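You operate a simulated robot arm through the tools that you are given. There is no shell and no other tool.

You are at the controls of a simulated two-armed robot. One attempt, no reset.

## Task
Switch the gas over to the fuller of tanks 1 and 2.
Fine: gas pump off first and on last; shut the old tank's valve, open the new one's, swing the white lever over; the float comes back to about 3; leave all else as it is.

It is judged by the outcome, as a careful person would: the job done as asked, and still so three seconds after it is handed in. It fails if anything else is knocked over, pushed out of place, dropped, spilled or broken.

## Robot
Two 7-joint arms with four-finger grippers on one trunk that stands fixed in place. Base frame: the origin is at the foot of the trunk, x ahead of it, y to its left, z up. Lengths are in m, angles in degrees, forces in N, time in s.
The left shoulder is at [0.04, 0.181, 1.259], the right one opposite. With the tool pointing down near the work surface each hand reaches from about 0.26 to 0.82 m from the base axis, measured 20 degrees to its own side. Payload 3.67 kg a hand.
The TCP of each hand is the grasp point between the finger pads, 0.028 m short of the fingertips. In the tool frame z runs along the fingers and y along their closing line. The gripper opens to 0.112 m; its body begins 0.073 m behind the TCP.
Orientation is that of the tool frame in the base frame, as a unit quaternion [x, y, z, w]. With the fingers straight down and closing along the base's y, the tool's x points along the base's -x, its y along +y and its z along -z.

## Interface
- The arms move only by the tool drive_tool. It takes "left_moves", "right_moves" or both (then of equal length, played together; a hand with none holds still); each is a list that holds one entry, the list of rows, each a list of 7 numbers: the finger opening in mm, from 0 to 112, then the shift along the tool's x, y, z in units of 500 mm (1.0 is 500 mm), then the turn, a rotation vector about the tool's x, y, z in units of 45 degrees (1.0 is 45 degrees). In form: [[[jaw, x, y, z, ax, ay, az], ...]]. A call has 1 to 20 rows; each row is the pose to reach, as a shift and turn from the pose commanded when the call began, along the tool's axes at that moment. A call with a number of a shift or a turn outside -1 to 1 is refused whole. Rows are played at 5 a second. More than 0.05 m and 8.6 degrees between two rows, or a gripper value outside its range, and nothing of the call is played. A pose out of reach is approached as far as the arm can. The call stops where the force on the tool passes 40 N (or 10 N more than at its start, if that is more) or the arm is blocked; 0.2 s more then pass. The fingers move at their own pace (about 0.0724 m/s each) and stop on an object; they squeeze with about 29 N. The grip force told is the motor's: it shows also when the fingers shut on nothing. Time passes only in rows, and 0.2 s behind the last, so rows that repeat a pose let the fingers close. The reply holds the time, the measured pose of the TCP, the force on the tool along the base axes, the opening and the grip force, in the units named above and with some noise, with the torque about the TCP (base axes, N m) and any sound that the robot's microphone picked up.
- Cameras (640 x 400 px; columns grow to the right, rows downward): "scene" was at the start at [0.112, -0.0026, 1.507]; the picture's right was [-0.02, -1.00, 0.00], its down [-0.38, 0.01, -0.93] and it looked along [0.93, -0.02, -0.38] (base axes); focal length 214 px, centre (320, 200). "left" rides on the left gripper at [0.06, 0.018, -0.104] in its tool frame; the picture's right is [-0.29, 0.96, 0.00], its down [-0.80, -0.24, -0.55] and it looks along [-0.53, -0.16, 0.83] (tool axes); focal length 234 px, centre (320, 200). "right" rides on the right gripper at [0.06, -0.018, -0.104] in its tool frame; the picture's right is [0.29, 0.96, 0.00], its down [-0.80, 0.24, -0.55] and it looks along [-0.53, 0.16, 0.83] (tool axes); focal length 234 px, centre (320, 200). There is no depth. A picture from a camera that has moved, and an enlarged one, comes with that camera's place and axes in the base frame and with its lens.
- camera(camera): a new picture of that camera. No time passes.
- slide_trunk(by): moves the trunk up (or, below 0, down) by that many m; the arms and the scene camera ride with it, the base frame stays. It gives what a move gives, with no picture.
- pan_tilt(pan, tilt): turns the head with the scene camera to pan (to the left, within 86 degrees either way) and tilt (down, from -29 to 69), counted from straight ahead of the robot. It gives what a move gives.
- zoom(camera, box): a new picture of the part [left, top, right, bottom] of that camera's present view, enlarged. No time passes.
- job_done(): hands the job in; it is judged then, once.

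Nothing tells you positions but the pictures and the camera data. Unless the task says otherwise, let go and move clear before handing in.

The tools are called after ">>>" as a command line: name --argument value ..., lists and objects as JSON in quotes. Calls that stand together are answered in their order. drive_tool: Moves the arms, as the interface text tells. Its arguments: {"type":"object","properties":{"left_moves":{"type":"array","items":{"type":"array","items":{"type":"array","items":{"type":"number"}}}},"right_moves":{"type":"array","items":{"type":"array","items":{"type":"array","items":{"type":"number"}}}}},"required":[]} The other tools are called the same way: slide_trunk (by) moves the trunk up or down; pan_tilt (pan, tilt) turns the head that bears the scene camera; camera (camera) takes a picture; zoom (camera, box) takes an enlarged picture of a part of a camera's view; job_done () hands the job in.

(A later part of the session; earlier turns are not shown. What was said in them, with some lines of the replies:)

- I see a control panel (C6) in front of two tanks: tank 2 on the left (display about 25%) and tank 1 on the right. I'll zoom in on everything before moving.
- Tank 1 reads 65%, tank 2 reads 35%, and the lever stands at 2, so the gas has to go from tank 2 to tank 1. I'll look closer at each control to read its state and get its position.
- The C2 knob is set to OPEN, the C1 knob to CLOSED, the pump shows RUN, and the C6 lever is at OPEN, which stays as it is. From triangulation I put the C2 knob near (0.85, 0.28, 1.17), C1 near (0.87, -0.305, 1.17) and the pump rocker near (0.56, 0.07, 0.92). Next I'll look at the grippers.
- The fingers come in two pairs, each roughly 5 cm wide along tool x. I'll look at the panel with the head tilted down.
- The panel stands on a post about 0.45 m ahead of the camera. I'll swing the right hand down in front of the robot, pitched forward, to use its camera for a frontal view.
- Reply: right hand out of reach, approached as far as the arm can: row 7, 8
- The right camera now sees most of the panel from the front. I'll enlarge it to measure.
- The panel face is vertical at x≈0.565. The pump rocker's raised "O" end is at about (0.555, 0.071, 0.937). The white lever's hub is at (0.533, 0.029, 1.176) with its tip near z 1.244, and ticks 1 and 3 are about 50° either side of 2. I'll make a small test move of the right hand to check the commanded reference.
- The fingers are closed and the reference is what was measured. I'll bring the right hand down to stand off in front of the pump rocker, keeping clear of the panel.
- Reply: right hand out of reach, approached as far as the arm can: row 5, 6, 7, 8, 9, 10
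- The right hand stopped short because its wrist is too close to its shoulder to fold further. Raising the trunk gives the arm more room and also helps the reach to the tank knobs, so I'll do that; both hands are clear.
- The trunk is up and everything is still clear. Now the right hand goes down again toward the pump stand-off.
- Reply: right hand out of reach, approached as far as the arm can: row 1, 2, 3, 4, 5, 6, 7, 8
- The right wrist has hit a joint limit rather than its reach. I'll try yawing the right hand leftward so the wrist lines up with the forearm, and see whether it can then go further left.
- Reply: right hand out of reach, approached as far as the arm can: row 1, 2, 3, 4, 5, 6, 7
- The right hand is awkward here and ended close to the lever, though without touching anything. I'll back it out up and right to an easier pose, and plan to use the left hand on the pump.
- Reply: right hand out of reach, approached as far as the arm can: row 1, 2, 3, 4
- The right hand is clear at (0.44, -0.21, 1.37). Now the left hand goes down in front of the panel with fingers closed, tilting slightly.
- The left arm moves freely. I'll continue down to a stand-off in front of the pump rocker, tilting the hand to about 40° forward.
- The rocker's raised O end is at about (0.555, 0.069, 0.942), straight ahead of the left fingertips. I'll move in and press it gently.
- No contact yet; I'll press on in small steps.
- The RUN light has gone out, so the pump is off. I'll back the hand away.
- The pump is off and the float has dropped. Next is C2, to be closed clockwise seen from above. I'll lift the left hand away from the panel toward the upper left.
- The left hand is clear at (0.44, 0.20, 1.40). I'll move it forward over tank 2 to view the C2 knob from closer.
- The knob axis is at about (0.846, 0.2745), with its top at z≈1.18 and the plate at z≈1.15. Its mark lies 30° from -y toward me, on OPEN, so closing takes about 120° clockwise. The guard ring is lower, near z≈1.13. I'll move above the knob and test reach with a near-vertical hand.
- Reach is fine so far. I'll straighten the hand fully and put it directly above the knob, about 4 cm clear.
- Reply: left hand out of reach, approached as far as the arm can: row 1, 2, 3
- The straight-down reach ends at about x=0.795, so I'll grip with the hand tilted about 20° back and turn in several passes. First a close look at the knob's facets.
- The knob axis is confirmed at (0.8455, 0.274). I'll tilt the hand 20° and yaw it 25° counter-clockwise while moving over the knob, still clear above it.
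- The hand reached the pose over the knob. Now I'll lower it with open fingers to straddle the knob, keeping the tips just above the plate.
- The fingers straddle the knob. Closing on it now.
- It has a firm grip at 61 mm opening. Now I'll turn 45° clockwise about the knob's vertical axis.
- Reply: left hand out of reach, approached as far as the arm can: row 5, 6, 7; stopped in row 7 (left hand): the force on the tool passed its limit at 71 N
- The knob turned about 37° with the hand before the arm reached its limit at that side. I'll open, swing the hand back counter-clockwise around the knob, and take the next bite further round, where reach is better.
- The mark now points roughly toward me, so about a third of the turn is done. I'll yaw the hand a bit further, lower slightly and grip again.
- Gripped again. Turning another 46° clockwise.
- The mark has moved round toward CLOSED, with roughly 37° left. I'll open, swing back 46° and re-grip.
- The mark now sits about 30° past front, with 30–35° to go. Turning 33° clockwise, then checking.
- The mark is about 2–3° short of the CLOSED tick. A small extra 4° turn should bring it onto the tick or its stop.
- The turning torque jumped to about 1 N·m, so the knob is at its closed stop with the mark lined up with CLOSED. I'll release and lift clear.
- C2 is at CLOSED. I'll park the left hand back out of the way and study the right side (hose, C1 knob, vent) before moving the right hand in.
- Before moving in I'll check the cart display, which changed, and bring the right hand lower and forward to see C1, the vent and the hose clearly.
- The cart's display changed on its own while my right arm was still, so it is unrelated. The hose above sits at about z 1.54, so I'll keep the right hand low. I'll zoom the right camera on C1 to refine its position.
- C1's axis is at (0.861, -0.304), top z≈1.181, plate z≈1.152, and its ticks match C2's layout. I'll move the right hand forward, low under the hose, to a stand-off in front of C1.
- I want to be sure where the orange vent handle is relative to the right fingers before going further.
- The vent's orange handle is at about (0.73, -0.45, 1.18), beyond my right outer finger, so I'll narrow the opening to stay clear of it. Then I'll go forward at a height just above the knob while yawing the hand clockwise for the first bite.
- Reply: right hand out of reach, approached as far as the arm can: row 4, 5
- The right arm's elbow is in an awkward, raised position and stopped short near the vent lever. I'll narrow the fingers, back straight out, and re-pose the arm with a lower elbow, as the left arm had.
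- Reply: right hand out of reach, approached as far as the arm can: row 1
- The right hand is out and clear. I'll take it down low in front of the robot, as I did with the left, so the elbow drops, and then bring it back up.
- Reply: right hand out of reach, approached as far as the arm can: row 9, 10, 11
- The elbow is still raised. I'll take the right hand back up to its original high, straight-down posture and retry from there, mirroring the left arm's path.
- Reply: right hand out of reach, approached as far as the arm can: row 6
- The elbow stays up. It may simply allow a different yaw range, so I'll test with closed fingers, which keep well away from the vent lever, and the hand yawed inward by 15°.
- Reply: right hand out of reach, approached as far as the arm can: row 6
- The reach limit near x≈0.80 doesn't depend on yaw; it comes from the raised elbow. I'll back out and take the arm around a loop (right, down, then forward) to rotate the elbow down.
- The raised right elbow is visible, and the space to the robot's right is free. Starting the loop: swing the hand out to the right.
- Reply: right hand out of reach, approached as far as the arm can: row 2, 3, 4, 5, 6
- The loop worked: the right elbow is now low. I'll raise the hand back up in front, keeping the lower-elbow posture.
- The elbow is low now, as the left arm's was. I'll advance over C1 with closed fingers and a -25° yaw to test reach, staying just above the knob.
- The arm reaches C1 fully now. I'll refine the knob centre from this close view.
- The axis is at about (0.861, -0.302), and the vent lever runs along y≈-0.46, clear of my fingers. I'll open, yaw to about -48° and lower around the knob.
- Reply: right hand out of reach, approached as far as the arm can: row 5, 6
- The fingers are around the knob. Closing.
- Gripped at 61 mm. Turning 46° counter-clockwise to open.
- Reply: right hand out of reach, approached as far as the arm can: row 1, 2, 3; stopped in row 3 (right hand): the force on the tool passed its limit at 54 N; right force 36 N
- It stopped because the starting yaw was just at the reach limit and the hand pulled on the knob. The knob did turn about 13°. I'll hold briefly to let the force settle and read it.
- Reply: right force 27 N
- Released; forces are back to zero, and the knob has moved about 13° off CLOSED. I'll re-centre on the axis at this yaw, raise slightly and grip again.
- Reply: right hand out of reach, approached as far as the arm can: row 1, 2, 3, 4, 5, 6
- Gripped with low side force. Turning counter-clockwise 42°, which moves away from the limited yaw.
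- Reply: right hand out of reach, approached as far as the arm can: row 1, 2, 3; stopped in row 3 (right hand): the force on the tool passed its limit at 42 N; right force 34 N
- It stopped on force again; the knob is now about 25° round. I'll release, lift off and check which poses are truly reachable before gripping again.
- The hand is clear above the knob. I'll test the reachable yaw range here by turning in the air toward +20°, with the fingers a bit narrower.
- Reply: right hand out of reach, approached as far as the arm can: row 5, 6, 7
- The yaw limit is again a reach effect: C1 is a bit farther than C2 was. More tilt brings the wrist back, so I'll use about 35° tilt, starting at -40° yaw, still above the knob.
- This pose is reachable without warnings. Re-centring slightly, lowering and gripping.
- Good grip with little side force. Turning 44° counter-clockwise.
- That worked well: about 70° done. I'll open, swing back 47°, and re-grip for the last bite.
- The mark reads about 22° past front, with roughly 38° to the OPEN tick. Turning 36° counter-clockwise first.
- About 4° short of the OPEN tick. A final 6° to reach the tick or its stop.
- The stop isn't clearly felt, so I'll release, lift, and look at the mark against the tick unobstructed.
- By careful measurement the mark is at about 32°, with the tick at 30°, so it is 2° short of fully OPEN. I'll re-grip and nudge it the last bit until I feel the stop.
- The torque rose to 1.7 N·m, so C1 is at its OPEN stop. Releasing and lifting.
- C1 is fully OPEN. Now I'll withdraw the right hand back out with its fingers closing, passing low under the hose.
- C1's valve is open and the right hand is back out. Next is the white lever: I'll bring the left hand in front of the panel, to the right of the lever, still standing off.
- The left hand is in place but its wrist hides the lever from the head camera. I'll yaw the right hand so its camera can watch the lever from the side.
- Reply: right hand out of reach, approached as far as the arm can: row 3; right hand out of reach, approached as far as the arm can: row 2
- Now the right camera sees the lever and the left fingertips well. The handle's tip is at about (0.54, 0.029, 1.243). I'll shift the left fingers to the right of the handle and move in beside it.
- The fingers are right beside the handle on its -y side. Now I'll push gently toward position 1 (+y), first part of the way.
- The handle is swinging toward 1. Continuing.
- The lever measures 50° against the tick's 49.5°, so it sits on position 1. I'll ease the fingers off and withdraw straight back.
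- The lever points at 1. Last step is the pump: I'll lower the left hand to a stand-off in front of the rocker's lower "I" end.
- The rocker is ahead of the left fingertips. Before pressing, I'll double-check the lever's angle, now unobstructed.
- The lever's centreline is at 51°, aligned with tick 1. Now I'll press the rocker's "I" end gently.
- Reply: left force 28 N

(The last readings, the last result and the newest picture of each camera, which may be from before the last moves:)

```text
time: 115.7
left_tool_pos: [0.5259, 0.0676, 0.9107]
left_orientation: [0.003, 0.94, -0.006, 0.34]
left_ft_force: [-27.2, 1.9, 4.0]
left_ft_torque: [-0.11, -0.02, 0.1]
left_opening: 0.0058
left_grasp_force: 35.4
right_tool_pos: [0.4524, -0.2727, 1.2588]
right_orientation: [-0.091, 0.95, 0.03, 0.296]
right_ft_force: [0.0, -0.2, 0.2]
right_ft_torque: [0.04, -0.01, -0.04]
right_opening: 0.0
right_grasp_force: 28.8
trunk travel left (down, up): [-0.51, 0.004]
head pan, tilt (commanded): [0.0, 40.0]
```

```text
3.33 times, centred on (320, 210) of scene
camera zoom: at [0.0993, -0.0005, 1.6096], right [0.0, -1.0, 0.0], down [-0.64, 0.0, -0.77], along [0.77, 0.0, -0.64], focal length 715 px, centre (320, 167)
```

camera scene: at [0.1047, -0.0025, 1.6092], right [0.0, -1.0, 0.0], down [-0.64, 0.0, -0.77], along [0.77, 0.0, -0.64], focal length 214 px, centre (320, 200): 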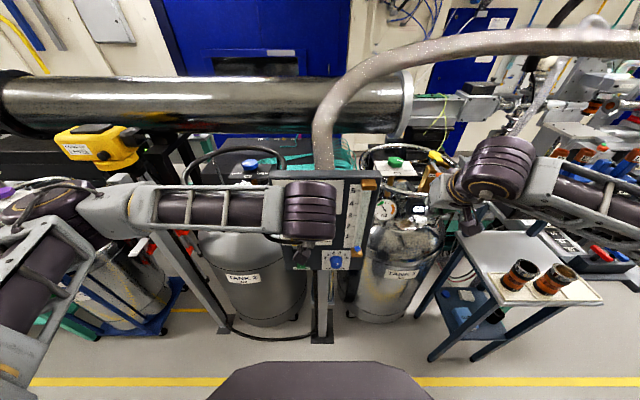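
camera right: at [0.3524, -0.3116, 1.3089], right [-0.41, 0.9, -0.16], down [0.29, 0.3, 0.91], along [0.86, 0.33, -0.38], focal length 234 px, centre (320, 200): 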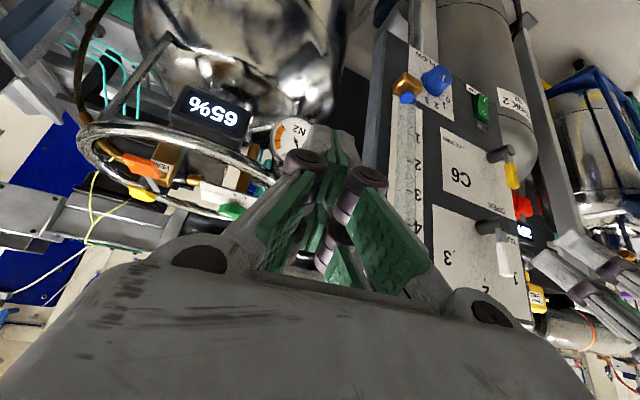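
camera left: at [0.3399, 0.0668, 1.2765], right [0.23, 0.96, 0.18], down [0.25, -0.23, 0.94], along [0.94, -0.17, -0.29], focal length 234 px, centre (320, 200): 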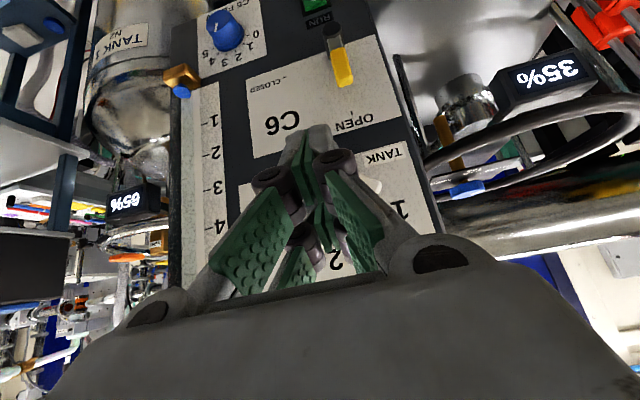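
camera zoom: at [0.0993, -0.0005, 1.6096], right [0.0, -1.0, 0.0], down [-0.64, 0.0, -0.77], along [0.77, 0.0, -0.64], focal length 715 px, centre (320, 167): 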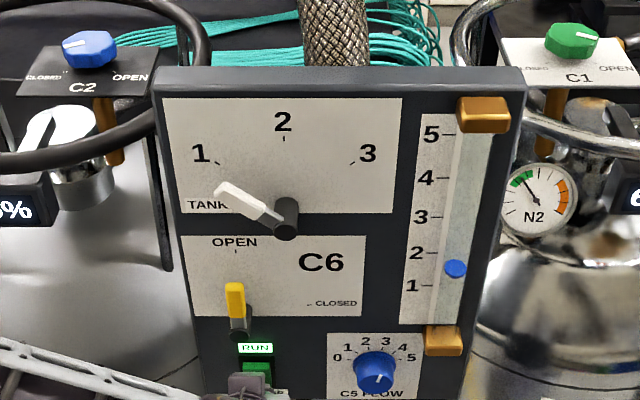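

RUN is lit and the float is rising. I'll back the hand off and let it settle.

>>> drive_tool --left_moves '[[[0, 0.03, 0, -0.025, 0, 0, 0], [0, 0.08, 0, -0.066, 0, 0, 0], [0, 0.1228, 0, -0.1026, 0, 0, 0], [0, 0.1228, 0, -0.1026, 0, 0, 0], [0, 0.1228, 0, -0.1026, 0, 0, 0], [0, 0.1228, 0, -0.1026, 0, 0, 0]]]'

>>> zoom --camera "scene" --box '[250, 150, 390, 270]'

>>> camera --camera "scene"

```text
time: 117.1
left_tool_pos: [0.4516, 0.0695, 0.9091]
left_orientation: [0.002, 0.94, -0.005, 0.342]
left_ft_force: [0.4, 0.2, -0.2]
left_ft_torque: [-0.01, -0.01, 0.01]
left_opening: 0.0
left_grasp_force: 35.9
right_tool_pos: [0.4542, -0.2742, 1.2578]
right_orientation: [-0.09, 0.951, 0.03, 0.296]
right_ft_force: [-0.1, -1.2, 0.2]
right_ft_torque: [0.02, 0.04, 0.0]
right_opening: 0.0
right_grasp_force: 28.9
trunk travel left (down, up): [-0.51, 0.004]
head pan, tilt (commanded): [0.0, 40.0]
```

```text
3.33 times, centred on (320, 210) of scene
camera zoom: at [0.1042, -0.0013, 1.6092], right [0.0, -1.0, 0.0], down [-0.64, 0.0, -0.77], along [0.77, 0.0, -0.64], focal length 715 px, centre (320, 167)
```

zoom: 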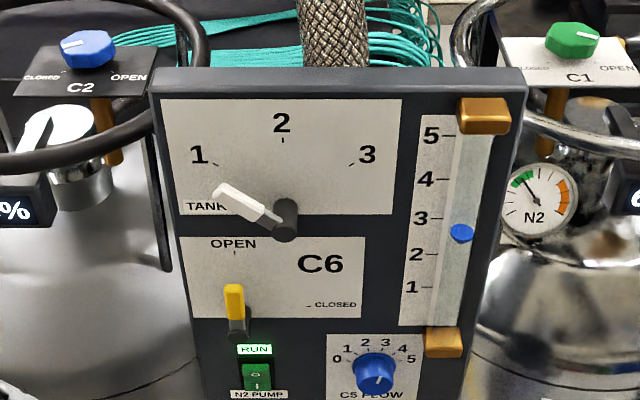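

```text
taken
camera scene: at [0.1042, -0.0013, 1.6092], right [0.0, -1.0, 0.0], down [-0.64, 0.0, -0.77], along [0.77, 0.0, -0.64], focal length 214 px, centre (320, 200)
```

scene: 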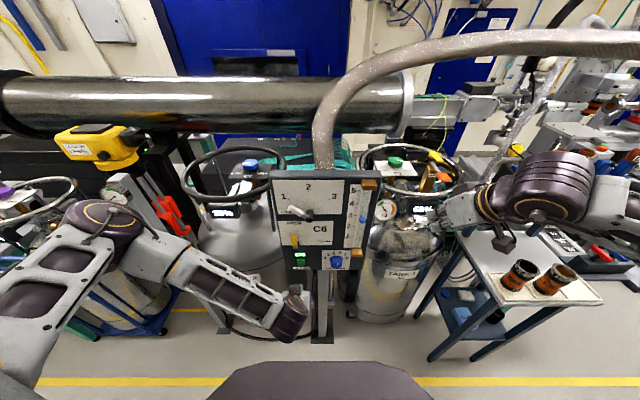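

RUN is lit and the float is back near its old height. I'll move the left hand up and clear while the reading settles.

>>> drive_tool --left_moves '[[[0, -0.0467, 0.0233, -0.0591, 0, 0.037, 0], [0, -0.0934, 0.0467, -0.1181, 0, 0.074, 0], [0, -0.1401, 0.07, -0.1772, 0, 0.111, 0], [0, -0.1868, 0.0933, -0.2362, 0, 0.148, 0], [0, -0.2335, 0.1167, -0.2953, 0, 0.185, 0], [0, -0.2802, 0.14, -0.3543, 0, 0.222, 0], [0, -0.3269, 0.1633, -0.4134, 0, 0.259, 0], [0, -0.3736, 0.1867, -0.4724, 0, 0.296, 0], [0, -0.4203, 0.21, -0.5315, 0, 0.333, 0], [0, -0.467, 0.2333, -0.5905, 0, 0.37, 0], [0, -0.5137, 0.2567, -0.6496, 0, 0.407, 0], [0, -0.5604, 0.28, -0.7086, 0, 0.444, 0]]]'

>>> zoom --camera "scene" --box '[250, 150, 390, 270]'

>>> camera --camera "scene"

>>> camera --camera "right"

```text
time: 119.7
left_tool_pos: [0.4413, 0.2137, 1.3628]
left_orientation: [0.004, 0.985, -0.005, 0.173]
left_ft_force: [-0.2, 0.1, -1.0]
left_ft_torque: [0.03, 0.0, 0.0]
left_opening: 0.0
left_grasp_force: 35.7
right_tool_pos: [0.455, -0.2748, 1.2586]
right_orientation: [-0.091, 0.95, 0.03, 0.296]
right_ft_force: [-0.4, 0.6, -0.1]
right_ft_torque: [-0.01, 0.02, -0.03]
right_opening: 0.0
right_grasp_force: 29.5
trunk travel left (down, up): [-0.51, 0.004]
head pan, tilt (commanded): [0.0, 40.0]
```

```text
3.33 times, centred on (320, 210) of scene
camera zoom: at [0.1044, -0.0008, 1.6093], right [0.0, -1.0, 0.0], down [-0.64, 0.0, -0.77], along [0.77, 0.0, -0.64], focal length 715 px, centre (320, 167)
```

zoom: 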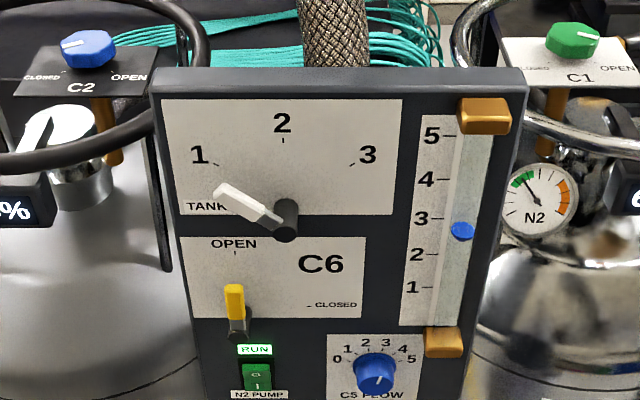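

```text
taken
camera scene: at [0.1044, -0.0008, 1.6093], right [0.0, -1.0, 0.0], down [-0.64, 0.0, -0.77], along [0.77, 0.0, -0.64], focal length 214 px, centre (320, 200)
```

scene: 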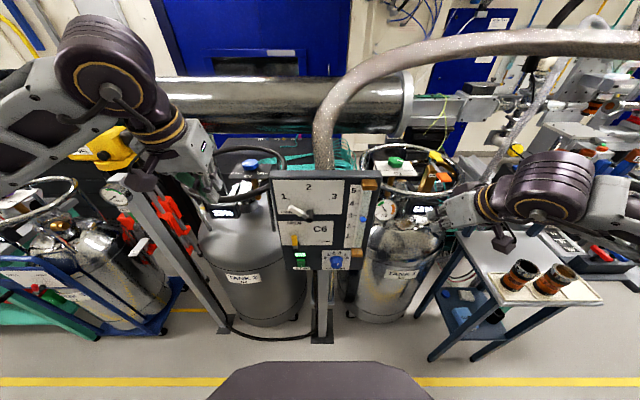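

```text
taken
camera right: at [0.3518, -0.3116, 1.3091], right [-0.41, 0.9, -0.16], down [0.29, 0.3, 0.91], along [0.86, 0.33, -0.38], focal length 234 px, centre (320, 200)
```

right: 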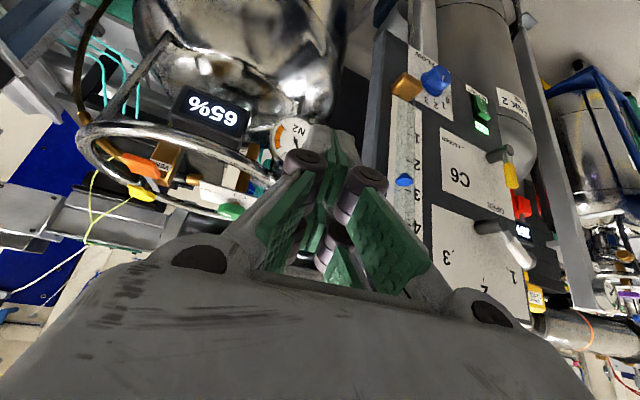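

Allowing for parallax, the float reads about 3, and RUN is lit. I'll do a final check of both valves, the vent and the surroundings.

>>> zoom --camera "scene" --box '[170, 130, 300, 230]'

>>> zoom --camera "scene" --box '[350, 130, 480, 230]'

>>> zoom --camera "scene" --box '[290, 170, 390, 280]'

>>> zoom --camera "right" --box '[360, 60, 540, 290]'

```text
4.00 times, centred on (235, 180) of scene
camera zoom: at [0.1044, -0.0008, 1.6093], right [0.0, -1.0, 0.0], down [-0.64, 0.0, -0.77], along [0.77, 0.0, -0.64], focal length 858 px, centre (660, 280)
```

zoom: 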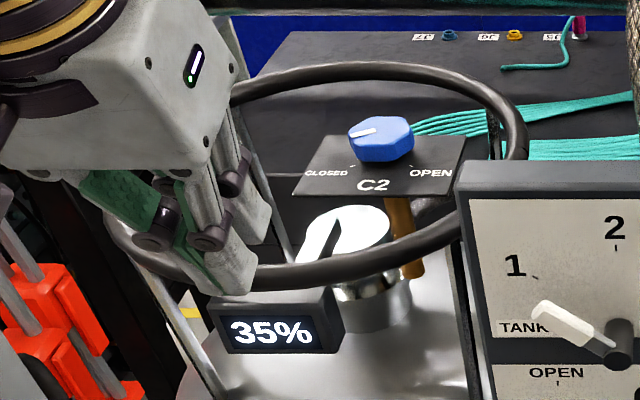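

```text
4.00 times, centred on (415, 180) of scene
camera zoom: at [0.1044, -0.0008, 1.6093], right [0.0, -1.0, 0.0], down [-0.64, 0.0, -0.77], along [0.77, 0.0, -0.64], focal length 858 px, centre (-60, 280)
```

zoom: 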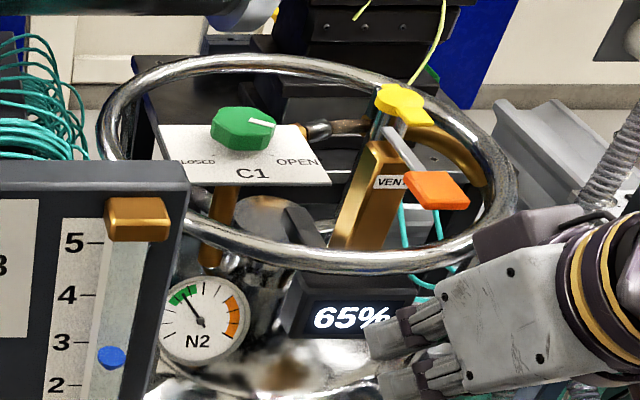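

```text
3.64 times, centred on (340, 225) of scene
camera zoom: at [0.1044, -0.0008, 1.6093], right [0.0, -1.0, 0.0], down [-0.64, 0.0, -0.77], along [0.77, 0.0, -0.64], focal length 780 px, centre (247, 109)
```

zoom: 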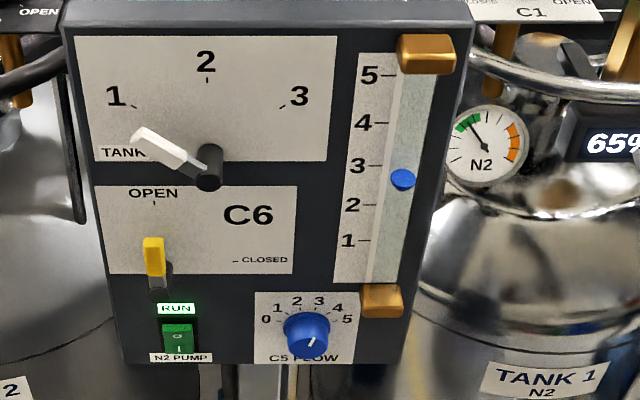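

```text
1.74 times, centred on (450, 175) of right
camera zoom: at [0.3518, -0.3116, 1.3091], right [-0.41, 0.9, -0.16], down [0.29, 0.3, 0.91], along [0.86, 0.33, -0.38], focal length 407 px, centre (94, 244)
```

zoom: 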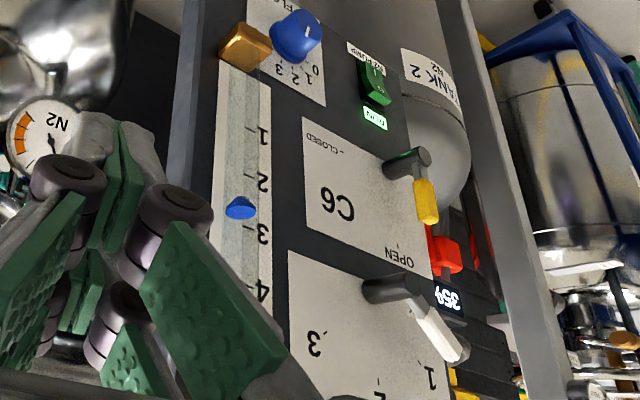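

Everything checks out: C2 is at CLOSED, C1 is at OPEN and the white lever is on 1. The pump's RUN light is lit and the float is steady at about 3. The C6 lever, C5 knob and vent are unchanged, and both hands are clear, so I'm handing in.

>>> job_done

```text
The job is handed in.
```

The gas is switched over to tank 1, the fuller tank at 65% (tank 2 reads 35%), and the job is handed in.

- **Pump:** I switched it off first and on last. The RUN light is lit again.
- **Valves:** C2 on tank 2 is closed and C1 on tank 1 is open; I turned each until it met its stop.
- **White lever:** It points at 1, within about a degree of the mark.
- **Float:** It came back and holds steady at about 3, the same height it showed before the switch.

C1 took several grips. Twice while turning it, the hand pulled sideways on the knob hard enough (peaks of 54 and 42 N) to stop the move. Turning C2 also stopped once, at 71 N. Afterwards both knobs still turned normally to their stops.

In the last pictures the C6 lever, C5 knob, vent and gauge looked as they did at the start, and both hands are clear. The heater display on the cart climbed from 100 to at least 130 during the job. It first changed while the arm near it was still, and I did not touch it.
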